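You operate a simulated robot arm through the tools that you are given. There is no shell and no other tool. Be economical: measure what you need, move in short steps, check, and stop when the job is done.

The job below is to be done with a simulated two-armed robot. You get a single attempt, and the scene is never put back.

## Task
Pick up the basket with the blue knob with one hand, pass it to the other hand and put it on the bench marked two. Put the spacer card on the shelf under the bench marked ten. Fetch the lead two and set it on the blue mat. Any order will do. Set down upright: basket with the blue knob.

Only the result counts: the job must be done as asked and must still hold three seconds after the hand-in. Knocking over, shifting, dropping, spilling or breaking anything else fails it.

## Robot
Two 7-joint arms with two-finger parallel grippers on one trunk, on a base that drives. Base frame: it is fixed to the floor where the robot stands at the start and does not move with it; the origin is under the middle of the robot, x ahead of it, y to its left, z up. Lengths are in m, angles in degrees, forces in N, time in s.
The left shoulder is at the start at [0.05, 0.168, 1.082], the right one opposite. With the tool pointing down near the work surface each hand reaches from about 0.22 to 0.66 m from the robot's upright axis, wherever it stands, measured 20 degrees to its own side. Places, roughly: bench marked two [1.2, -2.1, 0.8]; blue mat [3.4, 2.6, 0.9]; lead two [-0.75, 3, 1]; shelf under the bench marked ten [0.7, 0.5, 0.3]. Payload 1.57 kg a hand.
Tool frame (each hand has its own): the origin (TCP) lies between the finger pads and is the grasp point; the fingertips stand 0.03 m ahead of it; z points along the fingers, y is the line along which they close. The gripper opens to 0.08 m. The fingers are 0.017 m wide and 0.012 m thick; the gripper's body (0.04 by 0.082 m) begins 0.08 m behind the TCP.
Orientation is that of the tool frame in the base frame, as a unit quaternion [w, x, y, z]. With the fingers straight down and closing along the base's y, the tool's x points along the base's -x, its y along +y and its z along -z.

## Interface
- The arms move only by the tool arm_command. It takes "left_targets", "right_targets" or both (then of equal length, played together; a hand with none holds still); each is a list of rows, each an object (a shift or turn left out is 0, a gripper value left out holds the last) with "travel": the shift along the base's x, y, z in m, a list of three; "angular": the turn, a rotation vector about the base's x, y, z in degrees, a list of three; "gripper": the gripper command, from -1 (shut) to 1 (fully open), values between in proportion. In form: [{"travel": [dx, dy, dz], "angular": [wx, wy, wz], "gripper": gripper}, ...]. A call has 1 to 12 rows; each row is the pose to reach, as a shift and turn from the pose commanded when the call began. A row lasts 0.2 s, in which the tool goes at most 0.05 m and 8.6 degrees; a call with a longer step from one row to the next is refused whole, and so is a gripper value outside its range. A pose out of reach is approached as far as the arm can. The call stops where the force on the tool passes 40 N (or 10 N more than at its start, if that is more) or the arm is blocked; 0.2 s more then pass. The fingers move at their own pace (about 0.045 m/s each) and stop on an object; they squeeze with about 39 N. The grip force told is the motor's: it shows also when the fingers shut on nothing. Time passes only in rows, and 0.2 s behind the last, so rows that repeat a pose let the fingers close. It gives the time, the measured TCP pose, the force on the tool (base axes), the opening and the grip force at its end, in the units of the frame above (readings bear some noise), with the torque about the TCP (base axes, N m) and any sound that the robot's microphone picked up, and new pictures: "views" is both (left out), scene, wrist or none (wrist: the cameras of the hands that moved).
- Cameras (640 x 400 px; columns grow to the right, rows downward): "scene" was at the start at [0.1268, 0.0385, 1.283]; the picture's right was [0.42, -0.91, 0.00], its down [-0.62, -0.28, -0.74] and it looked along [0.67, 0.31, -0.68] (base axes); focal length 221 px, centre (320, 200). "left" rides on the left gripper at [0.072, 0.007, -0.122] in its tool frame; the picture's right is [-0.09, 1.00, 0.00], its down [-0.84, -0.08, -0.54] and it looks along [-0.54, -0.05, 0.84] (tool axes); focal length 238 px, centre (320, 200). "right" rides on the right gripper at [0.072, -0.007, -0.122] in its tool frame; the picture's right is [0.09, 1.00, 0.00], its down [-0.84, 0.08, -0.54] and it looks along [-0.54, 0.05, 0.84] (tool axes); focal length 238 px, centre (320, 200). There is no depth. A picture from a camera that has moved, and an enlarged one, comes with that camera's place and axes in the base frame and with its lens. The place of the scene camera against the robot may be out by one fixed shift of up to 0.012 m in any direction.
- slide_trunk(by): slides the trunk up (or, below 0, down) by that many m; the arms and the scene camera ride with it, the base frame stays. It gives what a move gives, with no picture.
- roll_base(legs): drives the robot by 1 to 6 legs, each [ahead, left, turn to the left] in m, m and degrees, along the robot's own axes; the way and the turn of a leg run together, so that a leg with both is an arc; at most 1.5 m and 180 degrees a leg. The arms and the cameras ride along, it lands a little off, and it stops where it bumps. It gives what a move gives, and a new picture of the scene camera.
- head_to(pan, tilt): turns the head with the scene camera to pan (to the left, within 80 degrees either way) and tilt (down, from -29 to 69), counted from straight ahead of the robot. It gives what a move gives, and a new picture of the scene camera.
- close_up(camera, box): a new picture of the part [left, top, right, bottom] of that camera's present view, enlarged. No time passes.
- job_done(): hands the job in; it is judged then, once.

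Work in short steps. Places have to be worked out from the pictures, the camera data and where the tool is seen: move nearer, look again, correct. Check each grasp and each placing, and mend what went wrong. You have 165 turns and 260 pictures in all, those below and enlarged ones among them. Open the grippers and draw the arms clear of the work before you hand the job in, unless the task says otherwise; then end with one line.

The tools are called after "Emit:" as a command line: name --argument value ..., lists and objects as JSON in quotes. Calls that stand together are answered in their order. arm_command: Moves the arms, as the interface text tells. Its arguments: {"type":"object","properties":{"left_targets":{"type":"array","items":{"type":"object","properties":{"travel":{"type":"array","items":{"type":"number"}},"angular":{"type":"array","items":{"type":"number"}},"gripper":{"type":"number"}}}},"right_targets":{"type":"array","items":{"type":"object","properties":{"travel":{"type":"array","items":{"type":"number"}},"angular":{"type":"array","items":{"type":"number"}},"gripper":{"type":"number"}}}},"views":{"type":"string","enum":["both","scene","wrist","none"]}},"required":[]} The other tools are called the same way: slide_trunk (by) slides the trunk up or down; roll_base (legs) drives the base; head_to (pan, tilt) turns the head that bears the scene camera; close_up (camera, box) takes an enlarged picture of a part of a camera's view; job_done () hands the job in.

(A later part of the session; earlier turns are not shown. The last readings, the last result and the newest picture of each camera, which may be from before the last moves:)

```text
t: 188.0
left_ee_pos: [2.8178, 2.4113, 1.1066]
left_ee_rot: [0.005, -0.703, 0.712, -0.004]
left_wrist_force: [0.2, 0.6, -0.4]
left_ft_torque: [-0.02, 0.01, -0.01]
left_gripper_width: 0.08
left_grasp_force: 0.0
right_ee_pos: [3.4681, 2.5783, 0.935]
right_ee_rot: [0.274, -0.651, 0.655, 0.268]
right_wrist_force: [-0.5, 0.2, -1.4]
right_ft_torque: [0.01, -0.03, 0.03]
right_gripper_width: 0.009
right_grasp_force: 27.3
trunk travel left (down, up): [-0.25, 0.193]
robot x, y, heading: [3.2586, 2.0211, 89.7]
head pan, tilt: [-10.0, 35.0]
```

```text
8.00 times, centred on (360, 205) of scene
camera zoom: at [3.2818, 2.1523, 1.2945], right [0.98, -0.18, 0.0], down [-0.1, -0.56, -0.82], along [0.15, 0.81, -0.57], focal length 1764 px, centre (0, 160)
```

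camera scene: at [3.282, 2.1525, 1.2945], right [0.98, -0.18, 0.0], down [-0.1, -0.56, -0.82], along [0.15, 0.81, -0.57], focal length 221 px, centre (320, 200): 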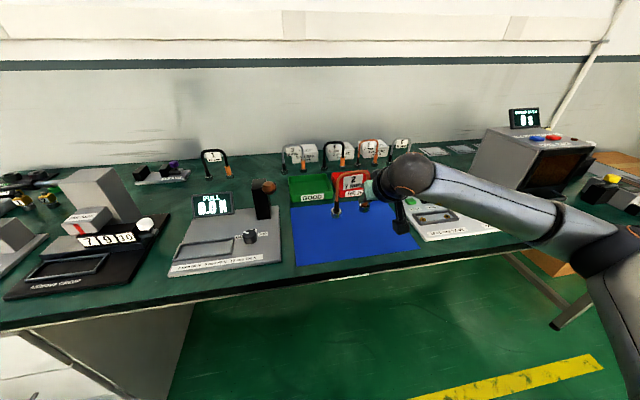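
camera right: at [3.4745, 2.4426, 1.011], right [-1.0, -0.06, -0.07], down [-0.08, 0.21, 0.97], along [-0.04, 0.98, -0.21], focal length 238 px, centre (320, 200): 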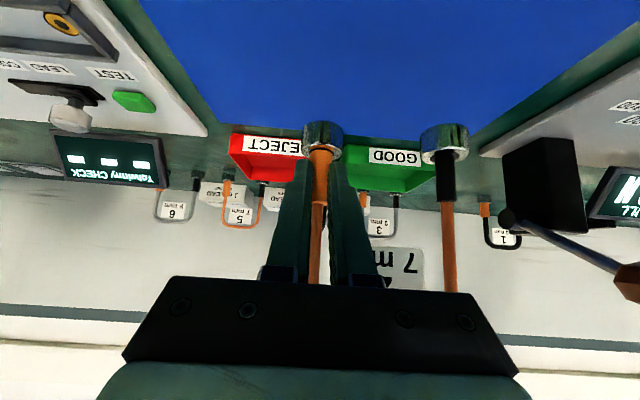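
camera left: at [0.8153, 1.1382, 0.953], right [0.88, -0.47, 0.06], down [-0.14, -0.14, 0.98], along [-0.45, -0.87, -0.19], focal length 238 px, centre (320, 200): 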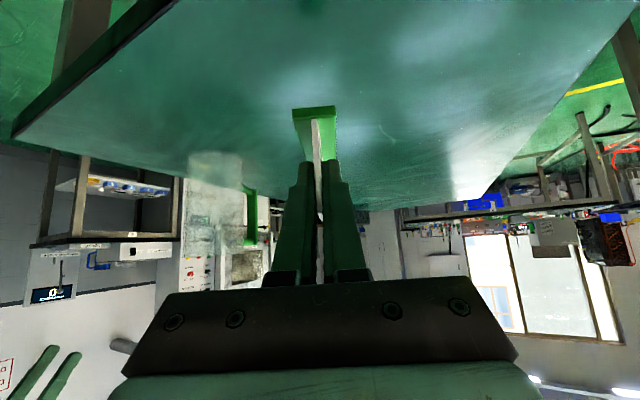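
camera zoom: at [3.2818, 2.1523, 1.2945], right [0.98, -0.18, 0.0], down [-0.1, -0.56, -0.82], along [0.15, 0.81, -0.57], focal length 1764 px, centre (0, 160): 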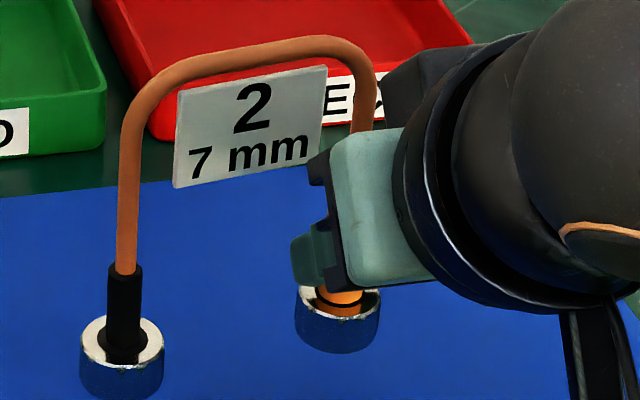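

Still no contact force; I keep lowering in 3 mm rows.

Emit:
arm_command --right_targets '[{"travel": [0, 0, -0.003]}, {"travel": [0, 0, -0.006]}, {"travel": [0, 0, -0.009]}]' --views "none"

Emit:
close_up --camera "right" --box '[260, 60, 480, 220]'

```text
t: 188.8
left_ee_pos: [2.818, 2.4125, 1.106]
left_ee_rot: [0.005, -0.703, 0.711, -0.004]
left_wrist_force: [-0.6, 0.0, 0.1]
left_ft_torque: [-0.02, 0.03, 0.01]
left_gripper_width: 0.0799
left_grasp_force: 0.1
right_ee_pos: [3.4699, 2.578, 0.9266]
right_ee_rot: [0.274, -0.651, 0.655, 0.267]
right_wrist_force: [-1.1, -0.9, -0.9]
right_ft_torque: [0.0, -0.02, 0.01]
right_gripper_width: 0.0088
right_grasp_force: 27.7
trunk travel left (down, up): [-0.25, 0.193]
robot x, y, heading: [3.255, 2.0198, 89.9]
head pan, tilt: [-10.0, 35.0]
```

```text
2.50 times, centred on (370, 140) of right
camera zoom: at [3.4737, 2.4422, 0.9619], right [-1.0, -0.06, -0.07], down [-0.08, 0.21, 0.97], along [-0.04, 0.98, -0.21], focal length 596 px, centre (195, 350)
```

zoom: 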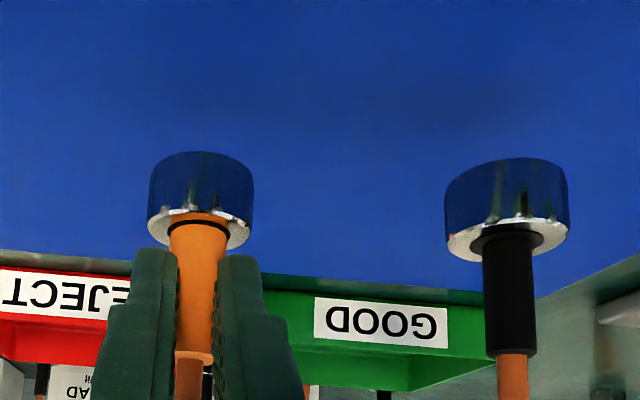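

By geometry the feet are at z≈0.883; the mat is a bit lower than assumed. I keep lowering with force watch.

Emit:
arm_command --right_targets '[{"travel": [0, 0, -0.004]}, {"travel": [0, 0, -0.008]}, {"travel": [0, 0, -0.012]}, {"travel": [0, 0, -0.016]}]' --views "none"

Emit:
close_up --camera "right" --box '[260, 60, 480, 220]'

```text
t: 189.8
left_ee_pos: [2.8194, 2.4106, 1.1069]
left_ee_rot: [0.004, -0.703, 0.711, -0.004]
left_wrist_force: [0.0, 0.0, 0.4]
left_ft_torque: [0.0, 0.01, 0.02]
left_gripper_width: 0.0802
left_grasp_force: 0.1
right_ee_pos: [3.4703, 2.5791, 0.9108]
right_ee_rot: [0.274, -0.651, 0.655, 0.267]
right_wrist_force: [0.7, -1.1, -1.4]
right_ft_torque: [0.01, -0.08, -0.03]
right_gripper_width: 0.0092
right_grasp_force: 27.9
trunk travel left (down, up): [-0.25, 0.193]
robot x, y, heading: [3.2551, 2.0206, 89.7]
head pan, tilt: [-10.0, 35.0]
```

```text
2.50 times, centred on (370, 140) of right
camera zoom: at [3.4742, 2.4421, 0.946], right [-1.0, -0.06, -0.07], down [-0.08, 0.21, 0.97], along [-0.04, 0.98, -0.21], focal length 596 px, centre (195, 350)
```

zoom: 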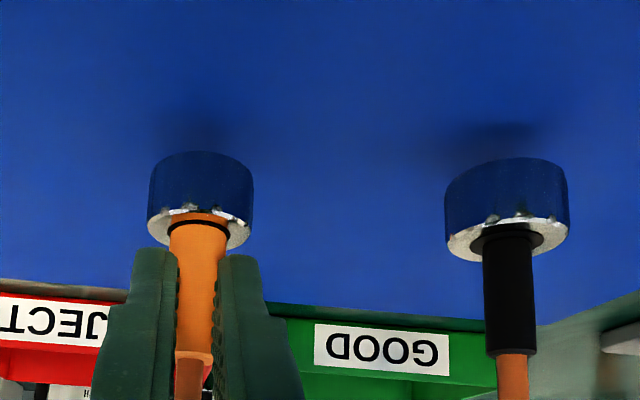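

Shadows are closing on the feet; a few mm remain.

Emit:
arm_command --right_targets '[{"travel": [0, 0, -0.003]}, {"travel": [0, 0, -0.006]}, {"travel": [0, 0, -0.009]}, {"travel": [0, 0, -0.012]}]' --views "none"

Emit:
close_up --camera "right" --box '[260, 60, 480, 220]'

```text
t: 190.8
left_ee_pos: [2.8195, 2.4109, 1.1062]
left_ee_rot: [0.005, -0.702, 0.712, -0.003]
left_wrist_force: [0.3, -0.2, 0.5]
left_ft_torque: [-0.02, 0.04, -0.01]
left_gripper_width: 0.0802
left_grasp_force: 0.0
right_ee_pos: [3.4701, 2.5797, 0.8997]
right_ee_rot: [0.274, -0.651, 0.655, 0.268]
right_wrist_force: [0.8, 0.3, -0.1]
right_ft_torque: [0.0, 0.12, 0.01]
right_gripper_width: 0.0091
right_grasp_force: 27.9
trunk travel left (down, up): [-0.25, 0.193]
robot x, y, heading: [3.256, 2.0214, 89.7]
head pan, tilt: [-10.0, 35.0]
```

```text
2.50 times, centred on (370, 140) of right
camera zoom: at [3.474, 2.4425, 0.9342], right [-1.0, -0.06, -0.07], down [-0.08, 0.21, 0.97], along [-0.04, 0.98, -0.21], focal length 596 px, centre (195, 350)
```

zoom: 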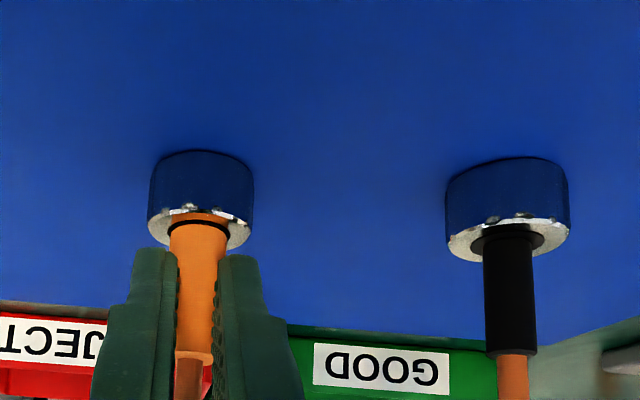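

Feet are touching now. One more millimetre, then open and withdraw.

Emit:
arm_command --right_targets '[{"travel": [0, 0, -0.002]}, {"travel": [0, 0, -0.002], "gripper": -0.6}, {"travel": [0, 0, -0.002], "gripper": -0.4}, {"travel": [0, 0, -0.002], "gripper": -0.3}]' --views "none"

Emit:
close_up --camera "right" --box '[240, 60, 480, 220]'

```text
t: 191.8
left_ee_pos: [2.8185, 2.4114, 1.1065]
left_ee_rot: [0.005, -0.703, 0.711, -0.004]
left_wrist_force: [-0.1, -0.2, 0.1]
left_ft_torque: [0.01, -0.02, 0.01]
left_gripper_width: 0.08
left_grasp_force: 0.0
right_ee_pos: [3.4708, 2.5802, 0.8968]
right_ee_rot: [0.274, -0.652, 0.655, 0.268]
right_wrist_force: [-0.5, -0.2, -0.6]
right_ft_torque: [-0.02, 0.01, 0.01]
right_gripper_width: 0.0281
right_grasp_force: 0.0
trunk travel left (down, up): [-0.25, 0.193]
robot x, y, heading: [3.2526, 2.019, 89.7]
head pan, tilt: [-10.0, 35.0]
```

```text
2.50 times, centred on (360, 140) of right
camera zoom: at [3.4736, 2.4423, 0.9319], right [-1.0, -0.06, -0.07], down [-0.08, 0.21, 0.97], along [-0.04, 0.98, -0.21], focal length 596 px, centre (220, 350)
```

zoom: 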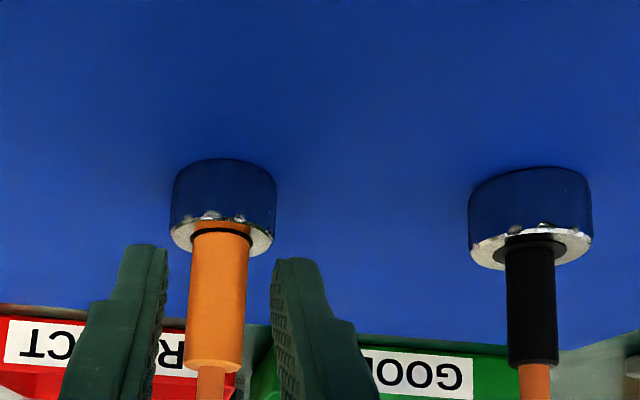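

The lead stands on its own. I withdraw back along the fingers.

Emit:
arm_command --right_targets '[{"travel": [0, -0.03, 0.03]}, {"travel": [0, -0.065, 0.065]}, {"travel": [0, -0.1, 0.1]}, {"travel": [0, -0.13, 0.13]}, {"travel": [0, -0.15, 0.17]}, {"travel": [0, -0.16, 0.2], "gripper": 1}]' --views "scene"

```text
t: 193.2
left_ee_pos: [2.8175, 2.4114, 1.1055]
left_ee_rot: [0.005, -0.703, 0.711, -0.005]
left_wrist_force: [0.3, 0.9, 0.3]
left_ft_torque: [-0.02, 0.0, -0.02]
left_gripper_width: 0.08
left_grasp_force: 0.1
right_ee_pos: [3.4698, 2.4178, 1.0964]
right_ee_rot: [0.274, -0.651, 0.655, 0.267]
right_wrist_force: [-0.1, 0.7, -0.2]
right_ft_torque: [0.02, -0.01, -0.01]
right_gripper_width: 0.0621
right_grasp_force: 0.0
trunk travel left (down, up): [-0.25, 0.193]
robot x, y, heading: [3.2511, 2.0228, 89.6]
head pan, tilt: [-10.0, 35.0]
camera scene: at [3.2817, 2.1521, 1.2945], right [0.98, -0.18, 0.0], down [-0.1, -0.56, -0.82], along [0.15, 0.81, -0.57], focal length 221 px, centre (320, 200)
```

scene: 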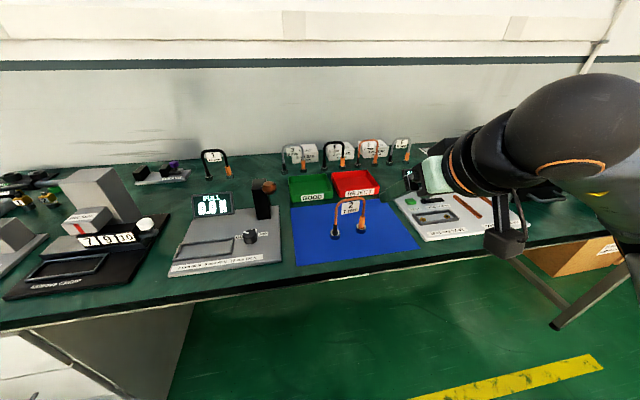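

The lead stands on the mat. Now the basket: I untilt the right hand and drive back along the aisle.

Emit:
arm_command --right_targets '[{"travel": [0, -0.01, 0.02], "angular": [-8, 0, 0]}, {"travel": [0, -0.01, 0.02], "angular": [-16, 0, 0]}, {"travel": [0, -0.01, 0.02], "angular": [-24, 0, 0]}, {"travel": [0, -0.01, 0.02], "angular": [-32, 0, 0]}, {"travel": [0, -0.01, 0.02], "angular": [-40, 0, 0]}, {"travel": [0, -0.01, 0.02], "angular": [-45, 0, 0]}]' --views "none"

Emit:
roll_base --legs '[[-0.27, 0, 0], [0, 1.5, 0], [0, 1.5, 0], [0, 0.45, 0]]'

```text
t: 194.6
left_ee_pos: [2.8179, 2.4114, 1.1044]
left_ee_rot: [0.005, -0.702, 0.712, -0.004]
left_wrist_force: [0.6, -0.4, 0.4]
left_ft_torque: [0.0, 0.0, -0.01]
left_gripper_width: 0.0799
left_grasp_force: 0.1
right_ee_pos: [3.4703, 2.4088, 1.1172]
right_ee_rot: [0.003, -0.707, 0.707, -0.003]
right_wrist_force: [0.9, 0.3, 0.0]
right_ft_torque: [0.01, 0.01, -0.01]
right_gripper_width: 0.0798
right_grasp_force: 0.0
trunk travel left (down, up): [-0.25, 0.193]
robot x, y, heading: [3.2522, 2.0206, 89.7]
head pan, tilt: [-10.0, 35.0]
```

```text
t: 212.8
left_ee_pos: [-0.6165, 2.2166, 1.1069]
left_ee_rot: [0.005, -0.697, 0.717, -0.004]
left_wrist_force: [0.0, 0.2, -0.2]
left_ft_torque: [0.05, -0.04, -0.02]
left_gripper_width: 0.08
left_grasp_force: 0.1
right_ee_pos: [0.0351, 2.2018, 1.1166]
right_ee_rot: [0.004, -0.701, 0.714, -0.003]
right_wrist_force: [-0.8, -0.9, -0.6]
right_ft_torque: [0.01, -0.04, 0.06]
right_gripper_width: 0.0802
right_grasp_force: 0.1
trunk travel left (down, up): [-0.25, 0.193]
robot x, y, heading: [-0.1864, 1.8197, 88.7]
head pan, tilt: [-10.0, 35.0]
camera scene: at [-0.1576, 1.9494, 1.2945], right [0.98, -0.19, 0.0], down [-0.11, -0.56, -0.82], along [0.16, 0.8, -0.57], focal length 221 px, centre (320, 200)
```

scene: 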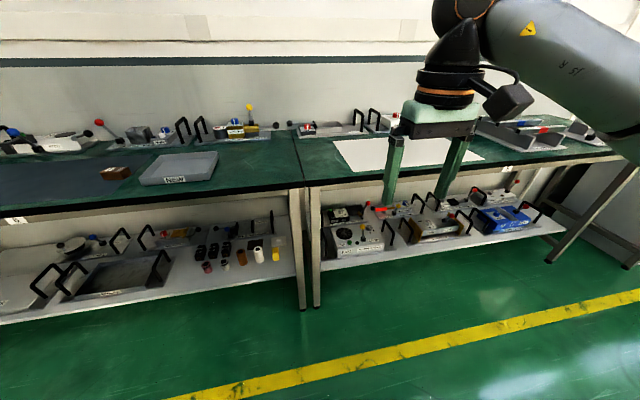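

I now go backward past the table's left long side to its south end, staying clear of the cabinet at x≈−1.

Emit:
roll_base --legs '[[0, -0.1, 1.3], [-1.2, 0, 0], [-0.6, 0, 0]]'

Emit:
head_to --pan -80 --tilt 30

```text
t: 222.7
left_ee_pos: [-0.519, 0.3943, 1.1054]
left_ee_rot: [-0.006, 0.707, -0.707, 0.004]
left_wrist_force: [0.4, 0.4, 0.4]
left_ft_torque: [-0.01, -0.02, 0.03]
left_gripper_width: 0.0799
left_grasp_force: 0.1
right_ee_pos: [0.1329, 0.4006, 1.1167]
right_ee_rot: [-0.004, 0.712, -0.702, 0.002]
right_wrist_force: [0.2, -1.0, 0.3]
right_ft_torque: [0.01, 0.01, -0.02]
right_gripper_width: 0.0799
right_grasp_force: 0.1
trunk travel left (down, up): [-0.25, 0.193]
robot x, y, heading: [-0.0773, 0.0081, 90.6]
head pan, tilt: [-10.0, 35.0]
camera scene: at [-0.0517, 0.1413, 1.2945], right [0.99, -0.16, 0.0], down [-0.09, -0.57, -0.82], along [0.13, 0.81, -0.57], focal length 221 px, centre (320, 200)
```

scene: 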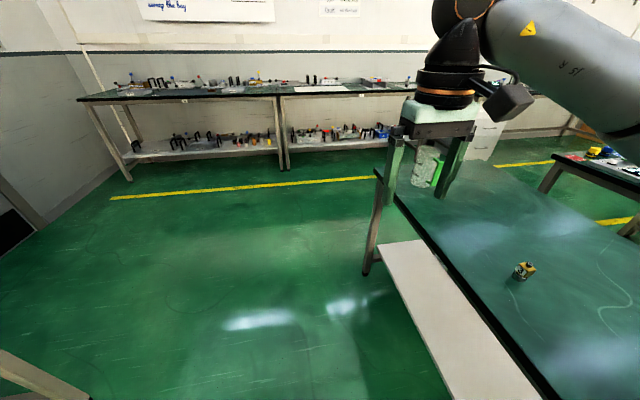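

```text
t: 224.1
left_ee_pos: [-0.519, 0.3942, 1.106]
left_ee_rot: [-0.005, 0.707, -0.707, 0.003]
left_wrist_force: [-0.3, -0.9, -0.1]
left_ft_torque: [-0.01, -0.02, 0.01]
left_gripper_width: 0.08
left_grasp_force: 0.0
right_ee_pos: [0.1311, 0.4009, 1.1167]
right_ee_rot: [-0.004, 0.712, -0.702, 0.003]
right_wrist_force: [0.2, 1.0, -1.0]
right_ft_torque: [0.02, 0.01, 0.02]
right_gripper_width: 0.0802
right_grasp_force: 0.1
trunk travel left (down, up): [-0.25, 0.193]
robot x, y, heading: [-0.0779, 0.012, 90.7]
head pan, tilt: [-80.0, 30.0]
camera scene: at [0.0228, 0.0714, 1.3023], right [0.19, -0.98, 0.0], down [-0.49, -0.09, -0.87], along [0.85, 0.16, -0.5], focal length 221 px, centre (320, 200)
```

scene: 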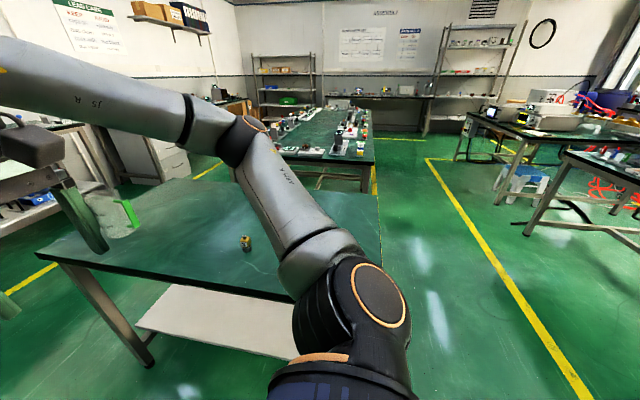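

I continue back to y≈−0.54, then right to x≈0.5.

Emit:
roll_base --legs '[[-0.55, 0, 0], [0, -0.57, -0.7]]'

Emit:
head_to --pan 0 --tilt 50

```text
t: 230.1
left_ee_pos: [0.0665, -0.1475, 1.1059]
left_ee_rot: [0.005, -0.7, 0.715, -0.004]
left_wrist_force: [0.5, 0.4, 0.2]
left_ft_torque: [0.02, 0.02, 0.02]
left_gripper_width: 0.08
left_grasp_force: 0.1
right_ee_pos: [0.7177, -0.1573, 1.1162]
right_ee_rot: [0.004, -0.703, 0.711, -0.002]
right_wrist_force: [-0.3, 0.4, 0.1]
right_ft_torque: [-0.01, -0.05, 0.02]
right_gripper_width: 0.0799
right_grasp_force: 0.1
trunk travel left (down, up): [-0.25, 0.193]
robot x, y, heading: [0.4974, -0.5408, 89.3]
head pan, tilt: [-80.0, 30.0]
camera scene: at [0.6, -0.483, 1.3022], right [0.16, -0.99, 0.0], down [-0.49, -0.08, -0.87], along [0.85, 0.14, -0.5], focal length 221 px, centre (320, 200)
```

scene: 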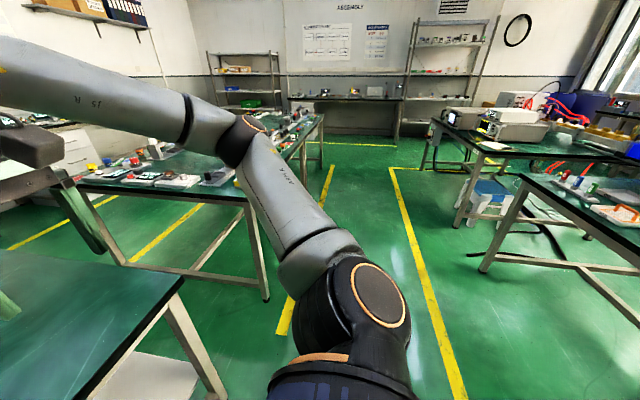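

```text
t: 231.7
left_ee_pos: [0.0664, -0.1463, 1.1062]
left_ee_rot: [0.005, -0.699, 0.715, -0.003]
left_wrist_force: [0.0, 0.1, 0.5]
left_ft_torque: [-0.01, -0.01, -0.01]
left_gripper_width: 0.0799
left_grasp_force: 0.0
right_ee_pos: [0.7181, -0.1572, 1.1169]
right_ee_rot: [0.004, -0.703, 0.711, -0.003]
right_wrist_force: [0.3, 0.5, -0.7]
right_ft_torque: [0.01, -0.02, 0.01]
right_gripper_width: 0.0799
right_grasp_force: 0.0
trunk travel left (down, up): [-0.25, 0.193]
robot x, y, heading: [0.499, -0.539, 89.2]
head pan, tilt: [0.0, 50.0]
camera scene: at [0.5115, -0.4204, 1.2728], right [1.0, -0.01, 0.0], down [-0.01, -0.77, -0.64], along [0.01, 0.64, -0.77], focal length 221 px, centre (320, 200)
```

scene: 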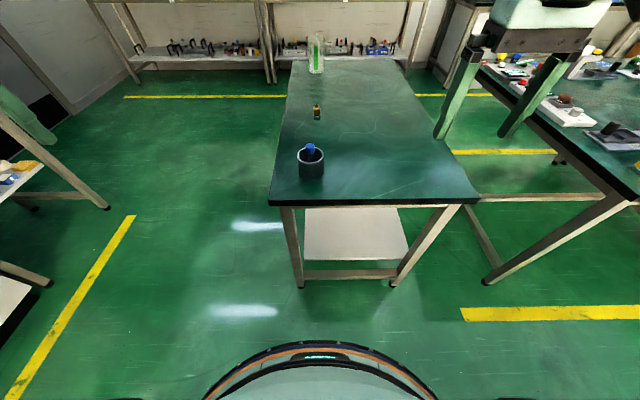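

The basket is ahead at about (0.49, 0.075). I check the bar's direction.

Emit:
close_up --camera "scene" --box '[276, 130, 346, 185]'

```text
7.27 times, centred on (311, 158) of scene
camera zoom: at [0.5115, -0.4204, 1.2728], right [1.0, -0.01, 0.0], down [-0.01, -0.77, -0.64], along [0.01, 0.64, -0.77], focal length 1604 px, centre (386, 509)
```

zoom: 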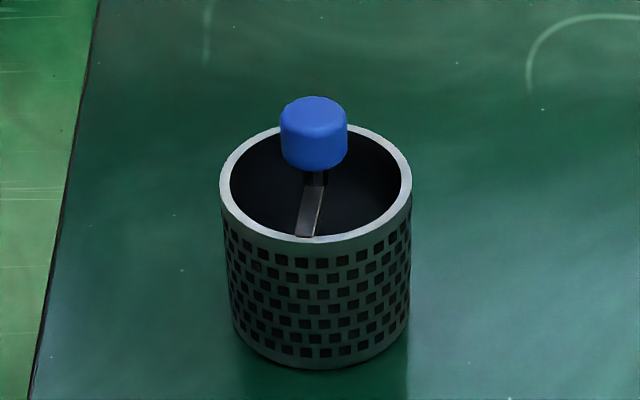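

Rim: centre ≈(0.492, 0.0745), outer diameter ≈0.075; bar along y; knob ≈ 0.025 wide at z≈0.885–0.908. I drive a bit right and ahead, then bring the right hand over the +x rim side.

Emit:
roll_base --legs '[[0, -0.07, 0.8], [0.11, 0, 0]]'

Emit:
arm_command --right_targets '[{"travel": [-0.045, 0.01, 0]}, {"travel": [-0.09, 0.02, 0]}, {"travel": [-0.135, 0.04, 0]}, {"travel": [-0.18, 0.06, 0], "gripper": -0.5}, {"travel": [-0.22, 0.08, 0]}, {"travel": [-0.245, 0.1, -0.01]}]' --views "wrist"

```text
t: 233.5
left_ee_pos: [0.131, -0.0446, 1.1047]
left_ee_rot: [0.005, -0.704, 0.71, -0.003]
left_wrist_force: [-0.6, 1.4, 0.1]
left_ft_torque: [-0.02, 0.0, -0.03]
left_gripper_width: 0.0799
left_grasp_force: 0.1
right_ee_pos: [0.7825, -0.0445, 1.1168]
right_ee_rot: [-0.004, 0.708, -0.706, 0.003]
right_wrist_force: [0.4, 0.4, 0.3]
right_ft_torque: [-0.01, -0.01, -0.04]
right_gripper_width: 0.0801
right_grasp_force: 0.1
trunk travel left (down, up): [-0.25, 0.193]
robot x, y, heading: [0.5675, -0.4352, 90.2]
head pan, tilt: [0.0, 50.0]
camera scene: at [0.5799, -0.3115, 1.2726], right [1.0, 0.0, 0.0], down [0.0, -0.77, -0.64], along [0.0, 0.64, -0.77], focal length 221 px, centre (320, 200)
```

scene: 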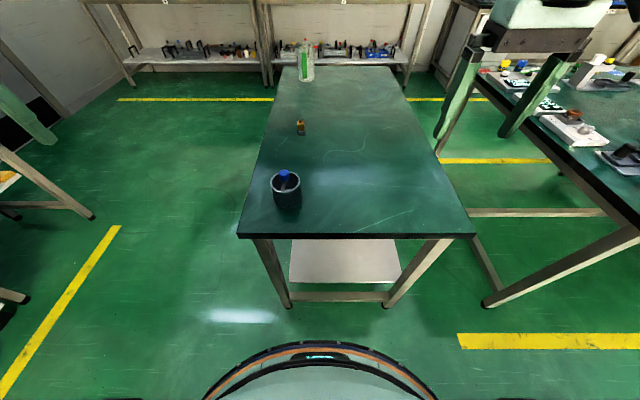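

```text
t: 234.9
left_ee_pos: [0.1298, -0.0445, 1.1052]
left_ee_rot: [0.005, -0.704, 0.71, -0.003]
left_wrist_force: [-0.6, 0.5, -0.1]
left_ft_torque: [0.0, -0.01, 0.02]
left_gripper_width: 0.0802
left_grasp_force: 0.1
right_ee_pos: [0.5355, 0.053, 1.107]
right_ee_rot: [-0.005, 0.708, -0.706, 0.003]
right_wrist_force: [-0.1, -0.1, 0.0]
right_ft_torque: [0.01, 0.03, 0.02]
right_gripper_width: 0.0201
right_grasp_force: 0.1
trunk travel left (down, up): [-0.25, 0.193]
robot x, y, heading: [0.567, -0.433, 90.1]
head pan, tilt: [0.0, 50.0]
camera right: at [0.54, -0.0175, 1.2291], right [-1.0, -0.09, -0.01], down [-0.09, 0.84, 0.54], along [-0.04, 0.54, -0.84], focal length 238 px, centre (320, 200)
```

right: 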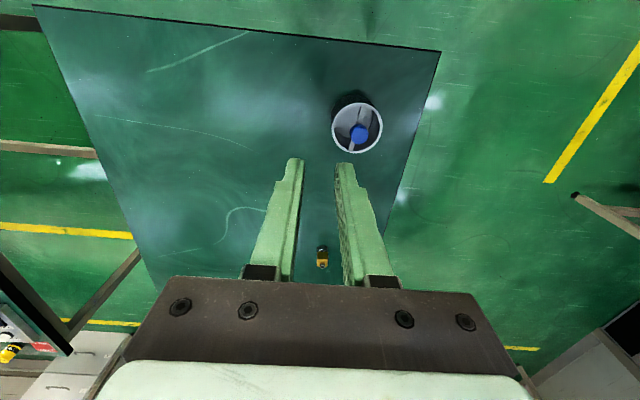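

I enlarge the basket in the right view.

Emit:
close_up --camera "right" --box '[310, 75, 410, 175]'

```text
4.00 times, centred on (360, 125) of right
camera zoom: at [0.54, -0.0175, 1.2291], right [-1.0, -0.09, -0.01], down [-0.09, 0.84, 0.54], along [-0.04, 0.54, -0.84], focal length 953 px, centre (160, 500)
```

zoom: 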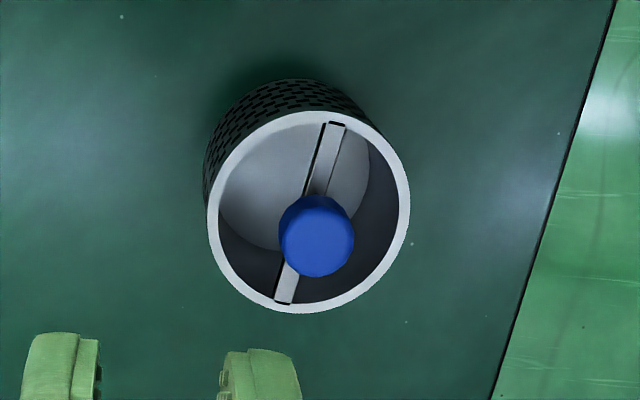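

Rim wall on the +x side is at x≈0.516, y≈0.079. I narrow the fingers to ~12 mm and descend to just above it.

Emit:
arm_command --right_targets '[{"travel": [-0.01, 0.013, -0.04], "gripper": -0.7}, {"travel": [-0.0195, 0.026, -0.08], "gripper": -0.7}, {"travel": [-0.0195, 0.026, -0.12]}, {"travel": [-0.0195, 0.026, -0.152]}]' --views "wrist"

Emit:
close_up --camera "right" --box '[260, 90, 400, 210]'

Emit:
close_up --camera "scene" --box '[240, 120, 340, 220]'

```text
t: 235.9
left_ee_pos: [0.1305, -0.0439, 1.1049]
left_ee_rot: [0.004, -0.704, 0.71, -0.003]
left_wrist_force: [-0.4, 0.7, 0.1]
left_ft_torque: [0.01, 0.0, 0.02]
left_gripper_width: 0.0798
left_grasp_force: 0.0
right_ee_pos: [0.5174, 0.0817, 0.955]
right_ee_rot: [-0.004, 0.708, -0.706, 0.003]
right_wrist_force: [0.2, -0.6, 0.0]
right_ft_torque: [0.03, -0.02, 0.02]
right_gripper_width: 0.0122
right_grasp_force: 0.0
trunk travel left (down, up): [-0.25, 0.193]
robot x, y, heading: [0.5707, -0.4353, 90.1]
head pan, tilt: [0.0, 50.0]
camera right: at [0.5214, 0.0099, 1.0765], right [-1.0, -0.09, -0.01], down [-0.08, 0.84, 0.54], along [-0.04, 0.54, -0.84], focal length 238 px, centre (320, 200)
```

right: 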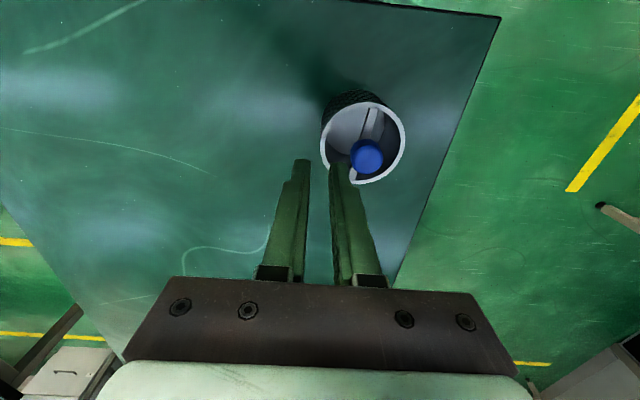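

```text
3.33 times, centred on (330, 150) of right
camera zoom: at [0.5214, 0.0099, 1.0765], right [-1.0, -0.09, -0.01], down [-0.08, 0.84, 0.54], along [-0.04, 0.54, -0.84], focal length 794 px, centre (287, 367)
```

zoom: 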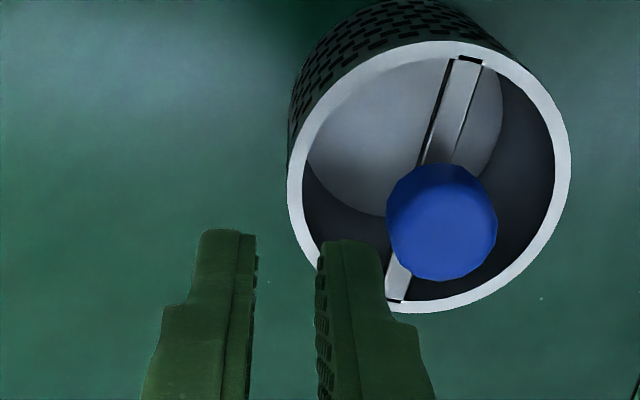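

```text
4.00 times, centred on (290, 170) of scene
camera zoom: at [0.5799, -0.3121, 1.2728], right [1.0, 0.0, 0.0], down [0.0, -0.77, -0.64], along [0.0, 0.64, -0.77], focal length 882 px, centre (440, 320)
```

zoom: 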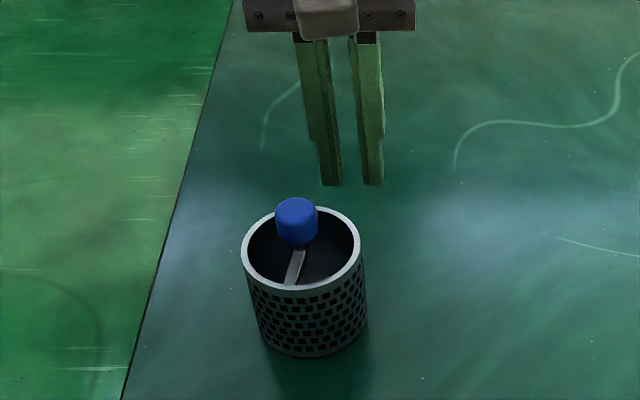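

Small correction (−2.6 mm x, −4 mm y), then down to just above the rim for a check.

Emit:
arm_command --right_targets '[{"travel": [-0.0026, -0.004, 0]}, {"travel": [-0.0026, -0.004, -0.04]}]' --views "none"

Emit:
close_up --camera "right" --box '[260, 90, 400, 210]'

Emit:
close_up --camera "scene" --box '[260, 140, 330, 210]'

```text
t: 236.5
left_ee_pos: [0.1315, -0.044, 1.1062]
left_ee_rot: [0.004, -0.704, 0.71, -0.003]
left_wrist_force: [0.2, 0.7, 0.6]
left_ft_torque: [-0.01, -0.01, 0.0]
left_gripper_width: 0.0796
left_grasp_force: 0.0
right_ee_pos: [0.5155, 0.0763, 0.9127]
right_ee_rot: [-0.004, 0.708, -0.707, 0.003]
right_wrist_force: [-0.2, 0.3, -0.1]
right_ft_torque: [0.01, -0.02, 0.02]
right_gripper_width: 0.0123
right_grasp_force: 0.0
trunk travel left (down, up): [-0.25, 0.193]
robot x, y, heading: [0.571, -0.4352, 90.0]
head pan, tilt: [0.0, 50.0]
```

```text
3.33 times, centred on (330, 150) of right
camera zoom: at [0.5194, 0.0055, 1.0359], right [-1.0, -0.09, -0.01], down [-0.08, 0.84, 0.54], along [-0.04, 0.54, -0.84], focal length 794 px, centre (287, 367)
```

zoom: 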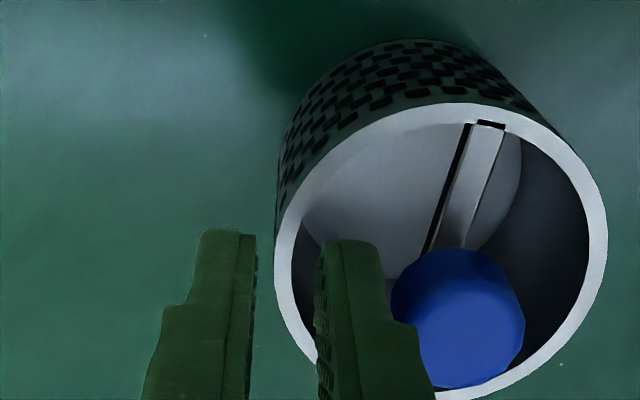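

```text
5.71 times, centred on (295, 175) of scene
camera zoom: at [0.5799, -0.312, 1.2727], right [1.0, 0.0, 0.0], down [0.0, -0.77, -0.64], along [0.0, 0.64, -0.77], focal length 1260 px, centre (463, 343)
```

zoom: 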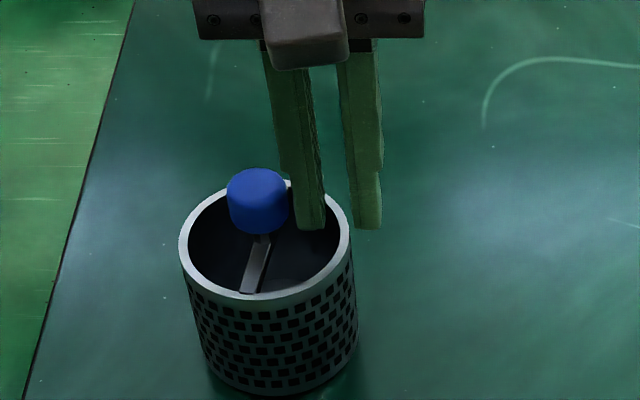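

The wall is centred between the fingers and the inner finger clears the knob. I descend 3 cm with force watch.

Emit:
arm_command --right_targets '[{"travel": [0, 0, -0.012]}, {"travel": [0, 0, -0.024]}, {"travel": [0, 0, -0.032]}]' --views "none"

Emit:
close_up --camera "right" --box '[260, 90, 400, 210]'

Emit:
close_up --camera "scene" --box '[260, 140, 330, 210]'

```text
t: 237.2
left_ee_pos: [0.1313, -0.0456, 1.1073]
left_ee_rot: [0.004, -0.704, 0.71, -0.003]
left_wrist_force: [-0.7, 0.9, -1.0]
left_ft_torque: [-0.01, 0.01, 0.02]
left_gripper_width: 0.0798
left_grasp_force: 0.0
right_ee_pos: [0.5139, 0.0783, 0.9001]
right_ee_rot: [-0.005, 0.708, -0.706, -0.007]
right_wrist_force: [3.0, -5.7, 20.7]
right_ft_torque: [-0.31, 0.11, 0.08]
right_gripper_width: 0.0097
right_grasp_force: 0.0
trunk travel left (down, up): [-0.25, 0.193]
robot x, y, heading: [0.5709, -0.4324, 90.1]
head pan, tilt: [0.0, 50.0]
stopped in row 3 (right hand): the force on the tool passed its limit (the readings are from after the stop); the commanded pose is now the measured one
```

```text
3.33 times, centred on (330, 150) of right
camera zoom: at [0.5197, 0.0051, 1.0207], right [-1.0, -0.1, 0.0], down [-0.08, 0.83, 0.55], along [-0.05, 0.55, -0.83], focal length 794 px, centre (287, 367)
```

zoom: 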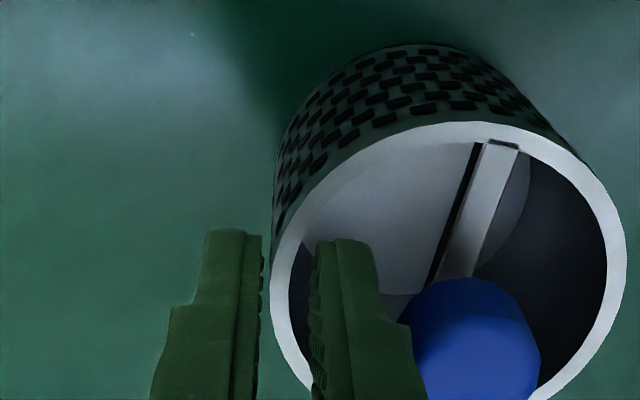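

```text
5.71 times, centred on (295, 175) of scene
camera zoom: at [0.5802, -0.3135, 1.273], right [1.0, 0.0, 0.0], down [0.0, -0.77, -0.64], along [0.0, 0.64, -0.77], focal length 1260 px, centre (463, 343)
```

zoom: 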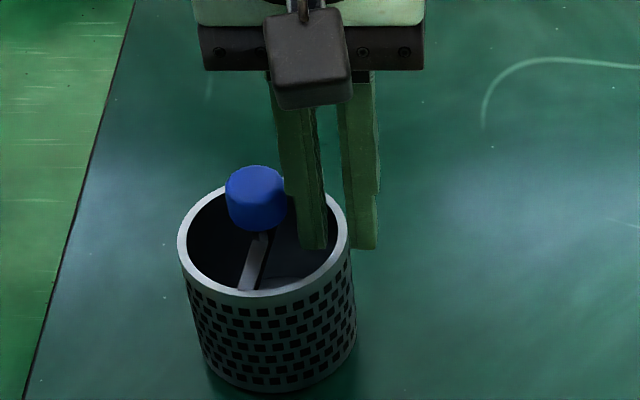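

The finger's thicker upper part met the knob at tip depth ~5 mm. I back up, tilt the hand 10° outward so that it clears the knob, and recheck.

Emit:
arm_command --right_targets '[{"travel": [0, 0, 0.02]}, {"travel": [0.004, -0.001, 0.035], "angular": [0, 5, 0]}, {"travel": [0.0095, -0.001, 0.035], "angular": [0, 10, 0]}, {"travel": [0.0095, -0.001, 0.025], "angular": [0, 10, 0], "gripper": -0.7}]' --views "none"

Emit:
close_up --camera "right" --box '[260, 90, 400, 210]'

Emit:
close_up --camera "scene" --box '[260, 140, 330, 210]'

```text
t: 238.2
left_ee_pos: [0.1322, -0.0451, 1.1064]
left_ee_rot: [0.005, -0.704, 0.71, -0.003]
left_wrist_force: [0.0, 0.8, -0.2]
left_ft_torque: [0.01, -0.02, -0.02]
left_gripper_width: 0.0801
left_grasp_force: 0.0
right_ee_pos: [0.5232, 0.0771, 0.9206]
right_ee_rot: [0.057, 0.705, -0.704, -0.065]
right_wrist_force: [0.4, 0.6, 0.7]
right_ft_torque: [0.01, -0.02, 0.03]
right_gripper_width: 0.012
right_grasp_force: 0.1
trunk travel left (down, up): [-0.25, 0.193]
robot x, y, heading: [0.5706, -0.4317, 89.9]
head pan, tilt: [0.0, 50.0]
```

```text
3.33 times, centred on (330, 150) of right
camera zoom: at [0.5499, 0.0051, 1.0393], right [-0.98, -0.09, 0.17], down [0.02, 0.83, 0.56], along [-0.19, 0.55, -0.81], focal length 794 px, centre (287, 367)
```

zoom: 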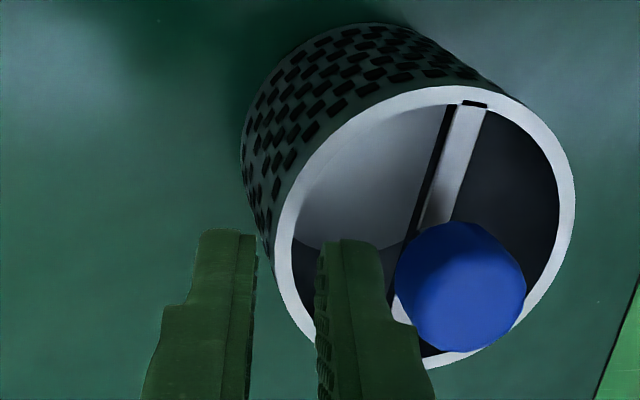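

```text
5.71 times, centred on (295, 175) of scene
camera zoom: at [0.5798, -0.3122, 1.2727], right [1.0, 0.0, 0.0], down [0.0, -0.77, -0.64], along [0.0, 0.64, -0.77], focal length 1260 px, centre (463, 343)
```

zoom: 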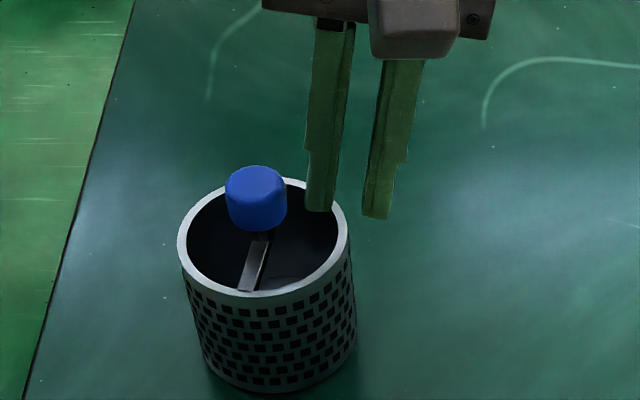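

Line-up is as planned. I descend along the tilted fingers.

Emit:
arm_command --right_targets '[{"travel": [-0.0021, 0, -0.012]}, {"travel": [-0.0042, 0, -0.024]}, {"travel": [-0.0058, 0, -0.033]}]' --views "none"

Emit:
close_up --camera "right" --box '[260, 90, 400, 210]'

Emit:
close_up --camera "scene" --box '[260, 140, 330, 210]'

```text
t: 239.0
left_ee_pos: [0.1315, -0.0439, 1.1056]
left_ee_rot: [0.005, -0.703, 0.711, -0.004]
left_wrist_force: [-0.6, 0.6, -0.4]
left_ft_torque: [-0.04, 0.0, 0.03]
left_gripper_width: 0.0804
left_grasp_force: 0.1
right_ee_pos: [0.5172, 0.0799, 0.8987]
right_ee_rot: [0.056, 0.704, -0.704, -0.073]
right_wrist_force: [3.1, -2.5, 15.8]
right_ft_torque: [-0.2, 0.1, 0.13]
right_gripper_width: 0.0116
right_grasp_force: 0.1
trunk travel left (down, up): [-0.25, 0.193]
robot x, y, heading: [0.5645, -0.4372, 89.8]
head pan, tilt: [0.0, 50.0]
stopped in row 3 (right hand): the force on the tool passed its limit (the readings are from after the stop); the commanded pose is now the measured one
```

```text
3.33 times, centred on (330, 150) of right
camera zoom: at [0.5447, 0.006, 1.0151], right [-0.98, -0.1, 0.18], down [0.02, 0.82, 0.57], along [-0.2, 0.56, -0.8], focal length 794 px, centre (287, 367)
```

zoom: 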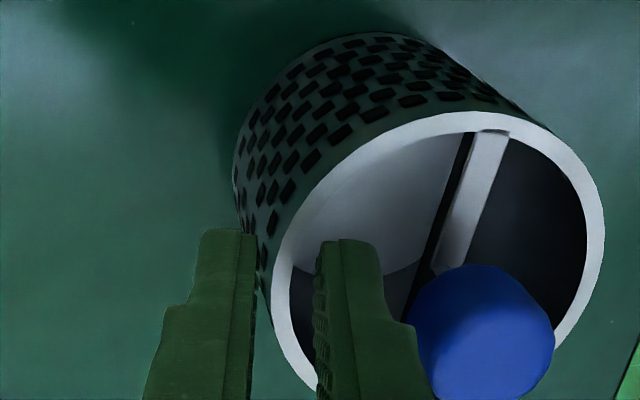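

```text
5.71 times, centred on (295, 175) of scene
camera zoom: at [0.5802, -0.313, 1.2728], right [1.0, 0.0, 0.0], down [0.0, -0.77, -0.64], along [0.0, 0.64, -0.77], focal length 1260 px, centre (463, 343)
```

zoom: 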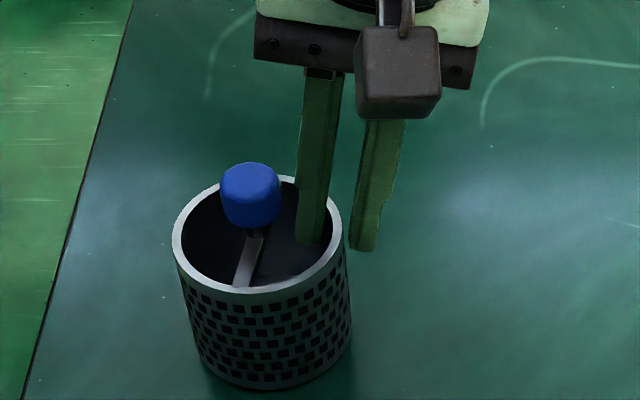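

Both attempts stopped with the tips at z≈0.87, so the basket's inside behaves as solid. New plan: the right hand takes the knob vertically (closing axis yawed 32°), then the left hand takes the same knob from the left at 90° to it. I rise, straighten and yaw.

Emit:
arm_command --right_targets '[{"travel": [0.005, 0, 0.04]}, {"travel": [0.0, 0, 0.07], "angular": [0, -5, 4]}, {"travel": [-0.01, 0, 0.09], "angular": [0, -10, 8], "gripper": 0.3}, {"travel": [-0.02, 0, 0.1], "angular": [0, -10, 16]}, {"travel": [-0.03, 0, 0.1], "angular": [0, -10, 24]}, {"travel": [-0.035, 0, 0.1], "angular": [0, -10, 32], "gripper": 0.3}]' --views "none"

Emit:
close_up --camera "right" --box '[220, 60, 420, 210]'

```text
t: 240.4
left_ee_pos: [0.1309, -0.0453, 1.1061]
left_ee_rot: [0.005, -0.704, 0.711, -0.004]
left_wrist_force: [-0.5, 0.4, 0.2]
left_ft_torque: [0.0, 0.01, 0.0]
left_gripper_width: 0.0799
left_grasp_force: 0.1
right_ee_pos: [0.4852, 0.078, 0.9941]
right_ee_rot: [0.013, 0.875, -0.485, 0.007]
right_wrist_force: [0.3, -0.6, 0.1]
right_ft_torque: [0.03, 0.0, 0.01]
right_gripper_width: 0.0521
right_grasp_force: 0.1
trunk travel left (down, up): [-0.25, 0.193]
robot x, y, heading: [0.5722, -0.4324, 90.1]
head pan, tilt: [0.0, 50.0]
```

```text
2.67 times, centred on (320, 135) of right
camera zoom: at [0.5273, 0.0248, 1.1184], right [-0.8, -0.61, 0.02], down [-0.51, 0.68, 0.52], along [-0.33, 0.41, -0.85], focal length 636 px, centre (320, 373)
```

zoom: 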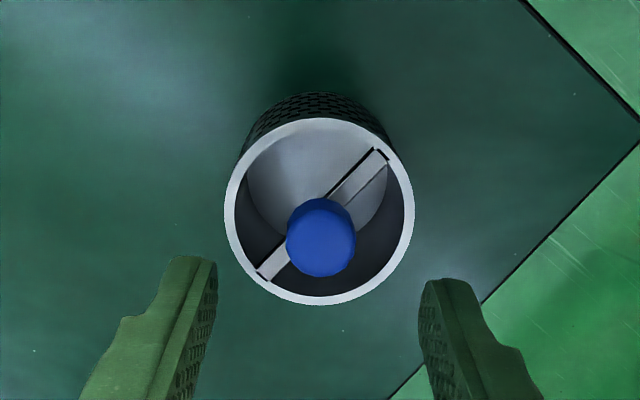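

Knob axis at about (0.4765, 0.085). I descend onto it with tips staying above the rim.

Emit:
arm_command --right_targets '[{"travel": [-0.0087, 0.007, -0.03]}, {"travel": [-0.0087, 0.007, -0.06]}, {"travel": [-0.0087, 0.007, -0.085]}]' --views "none"

Emit:
close_up --camera "right" --box '[220, 90, 420, 240]'

Emit:
close_up --camera "scene" --box '[250, 130, 340, 210]'

```text
t: 241.2
left_ee_pos: [0.1325, -0.0438, 1.1061]
left_ee_rot: [0.005, -0.703, 0.711, -0.003]
left_wrist_force: [0.0, -1.1, 0.5]
left_ft_torque: [-0.01, 0.0, -0.01]
left_gripper_width: 0.0801
left_grasp_force: 0.1
right_ee_pos: [0.4753, 0.0863, 0.9098]
right_ee_rot: [0.013, 0.874, -0.485, 0.007]
right_wrist_force: [-0.3, -0.2, -0.5]
right_ft_torque: [0.02, -0.04, -0.01]
right_gripper_width: 0.0521
right_grasp_force: 0.0
right hand out of reach, approached as far as the arm can: row 1, 2
trunk travel left (down, up): [-0.25, 0.193]
robot x, y, heading: [0.5667, -0.4341, 90.1]
head pan, tilt: [0.0, 50.0]
```

```text
2.67 times, centred on (320, 165) of right
camera zoom: at [0.5184, 0.0318, 1.0327], right [-0.8, -0.6, 0.02], down [-0.51, 0.68, 0.52], along [-0.33, 0.41, -0.85], focal length 636 px, centre (320, 293)
```

zoom: 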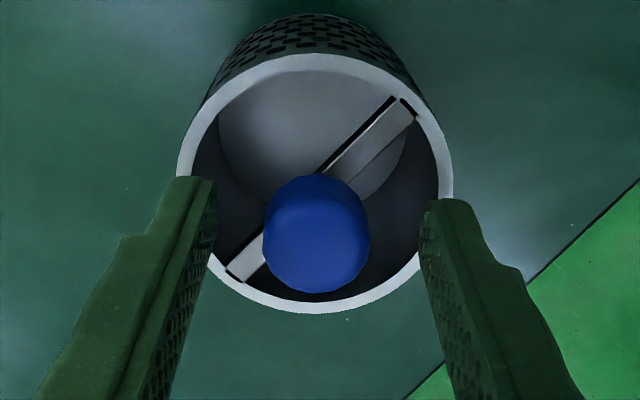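

```text
5.00 times, centred on (295, 170) of scene
camera zoom: at [0.5803, -0.3122, 1.2727], right [1.0, 0.0, 0.0], down [0.0, -0.77, -0.64], along [0.0, 0.64, -0.77], focal length 1103 px, centre (445, 350)
```

zoom: 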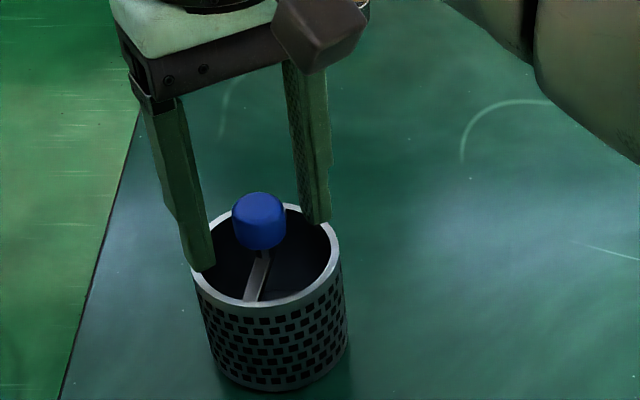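

Knob sits centred between the pads. I close and lift a little.

Emit:
arm_command --right_targets '[{"gripper": -1}, {"gripper": -1}, {"gripper": -1}, {"gripper": -1}]' --views "none"

Emit:
arm_command --right_targets '[{"travel": [0, 0, 0.02]}, {"travel": [0, 0, 0.05]}, {"travel": [0, 0, 0.08]}]' --views "both"

```text
t: 242.2
left_ee_pos: [0.1322, -0.0443, 1.1061]
left_ee_rot: [0.005, -0.703, 0.711, -0.003]
left_wrist_force: [-0.2, -0.5, 0.6]
left_ft_torque: [0.01, 0.03, 0.0]
left_gripper_width: 0.0801
left_grasp_force: 0.0
right_ee_pos: [0.4774, 0.0852, 0.9097]
right_ee_rot: [0.012, 0.874, -0.485, 0.007]
right_wrist_force: [-1.0, -0.2, -0.2]
right_ft_torque: [0.01, -0.03, 0.0]
right_gripper_width: 0.0247
right_grasp_force: 35.7
trunk travel left (down, up): [-0.25, 0.193]
robot x, y, heading: [0.5691, -0.4341, 89.7]
head pan, tilt: [0.0, 50.0]
```

```text
t: 243.0
left_ee_pos: [0.1315, -0.0447, 1.1066]
left_ee_rot: [0.004, -0.703, 0.711, -0.004]
left_wrist_force: [0.5, 0.0, 0.0]
left_ft_torque: [0.01, -0.01, -0.05]
left_gripper_width: 0.08
left_grasp_force: 0.1
right_ee_pos: [0.4934, 0.0759, 0.988]
right_ee_rot: [0.013, 0.874, -0.486, 0.008]
right_wrist_force: [-0.3, 0.4, -0.3]
right_ft_torque: [-0.02, 0.0, -0.01]
right_gripper_width: 0.0247
right_grasp_force: 36.5
right hand out of reach, approached as far as the arm can: row 1, 2, 3
trunk travel left (down, up): [-0.25, 0.193]
robot x, y, heading: [0.569, -0.4369, 90.1]
head pan, tilt: [0.0, 50.0]
camera scene: at [0.5808, -0.3128, 1.2728], right [1.0, 0.0, 0.0], down [0.0, -0.77, -0.64], along [0.0, 0.64, -0.77], focal length 221 px, centre (320, 200)
camera right: at [0.5344, 0.0227, 1.1118], right [-0.8, -0.6, 0.02], down [-0.51, 0.69, 0.52], along [-0.33, 0.41, -0.85], focal length 238 px, centre (320, 200)
```

scene: 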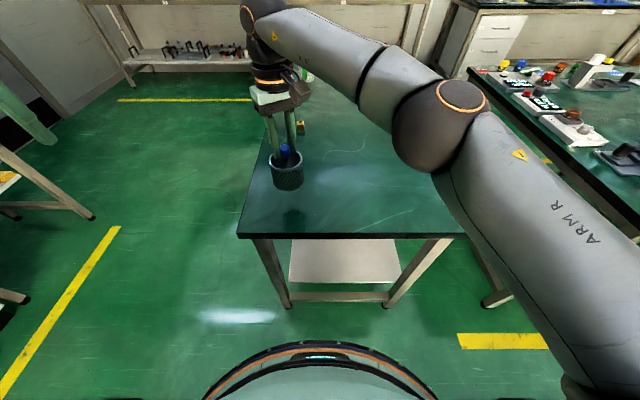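
right: 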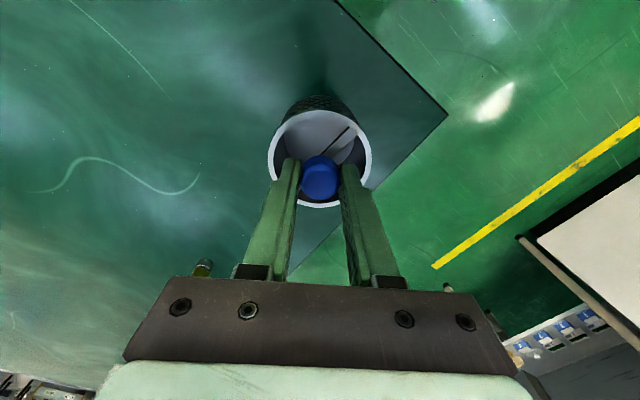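

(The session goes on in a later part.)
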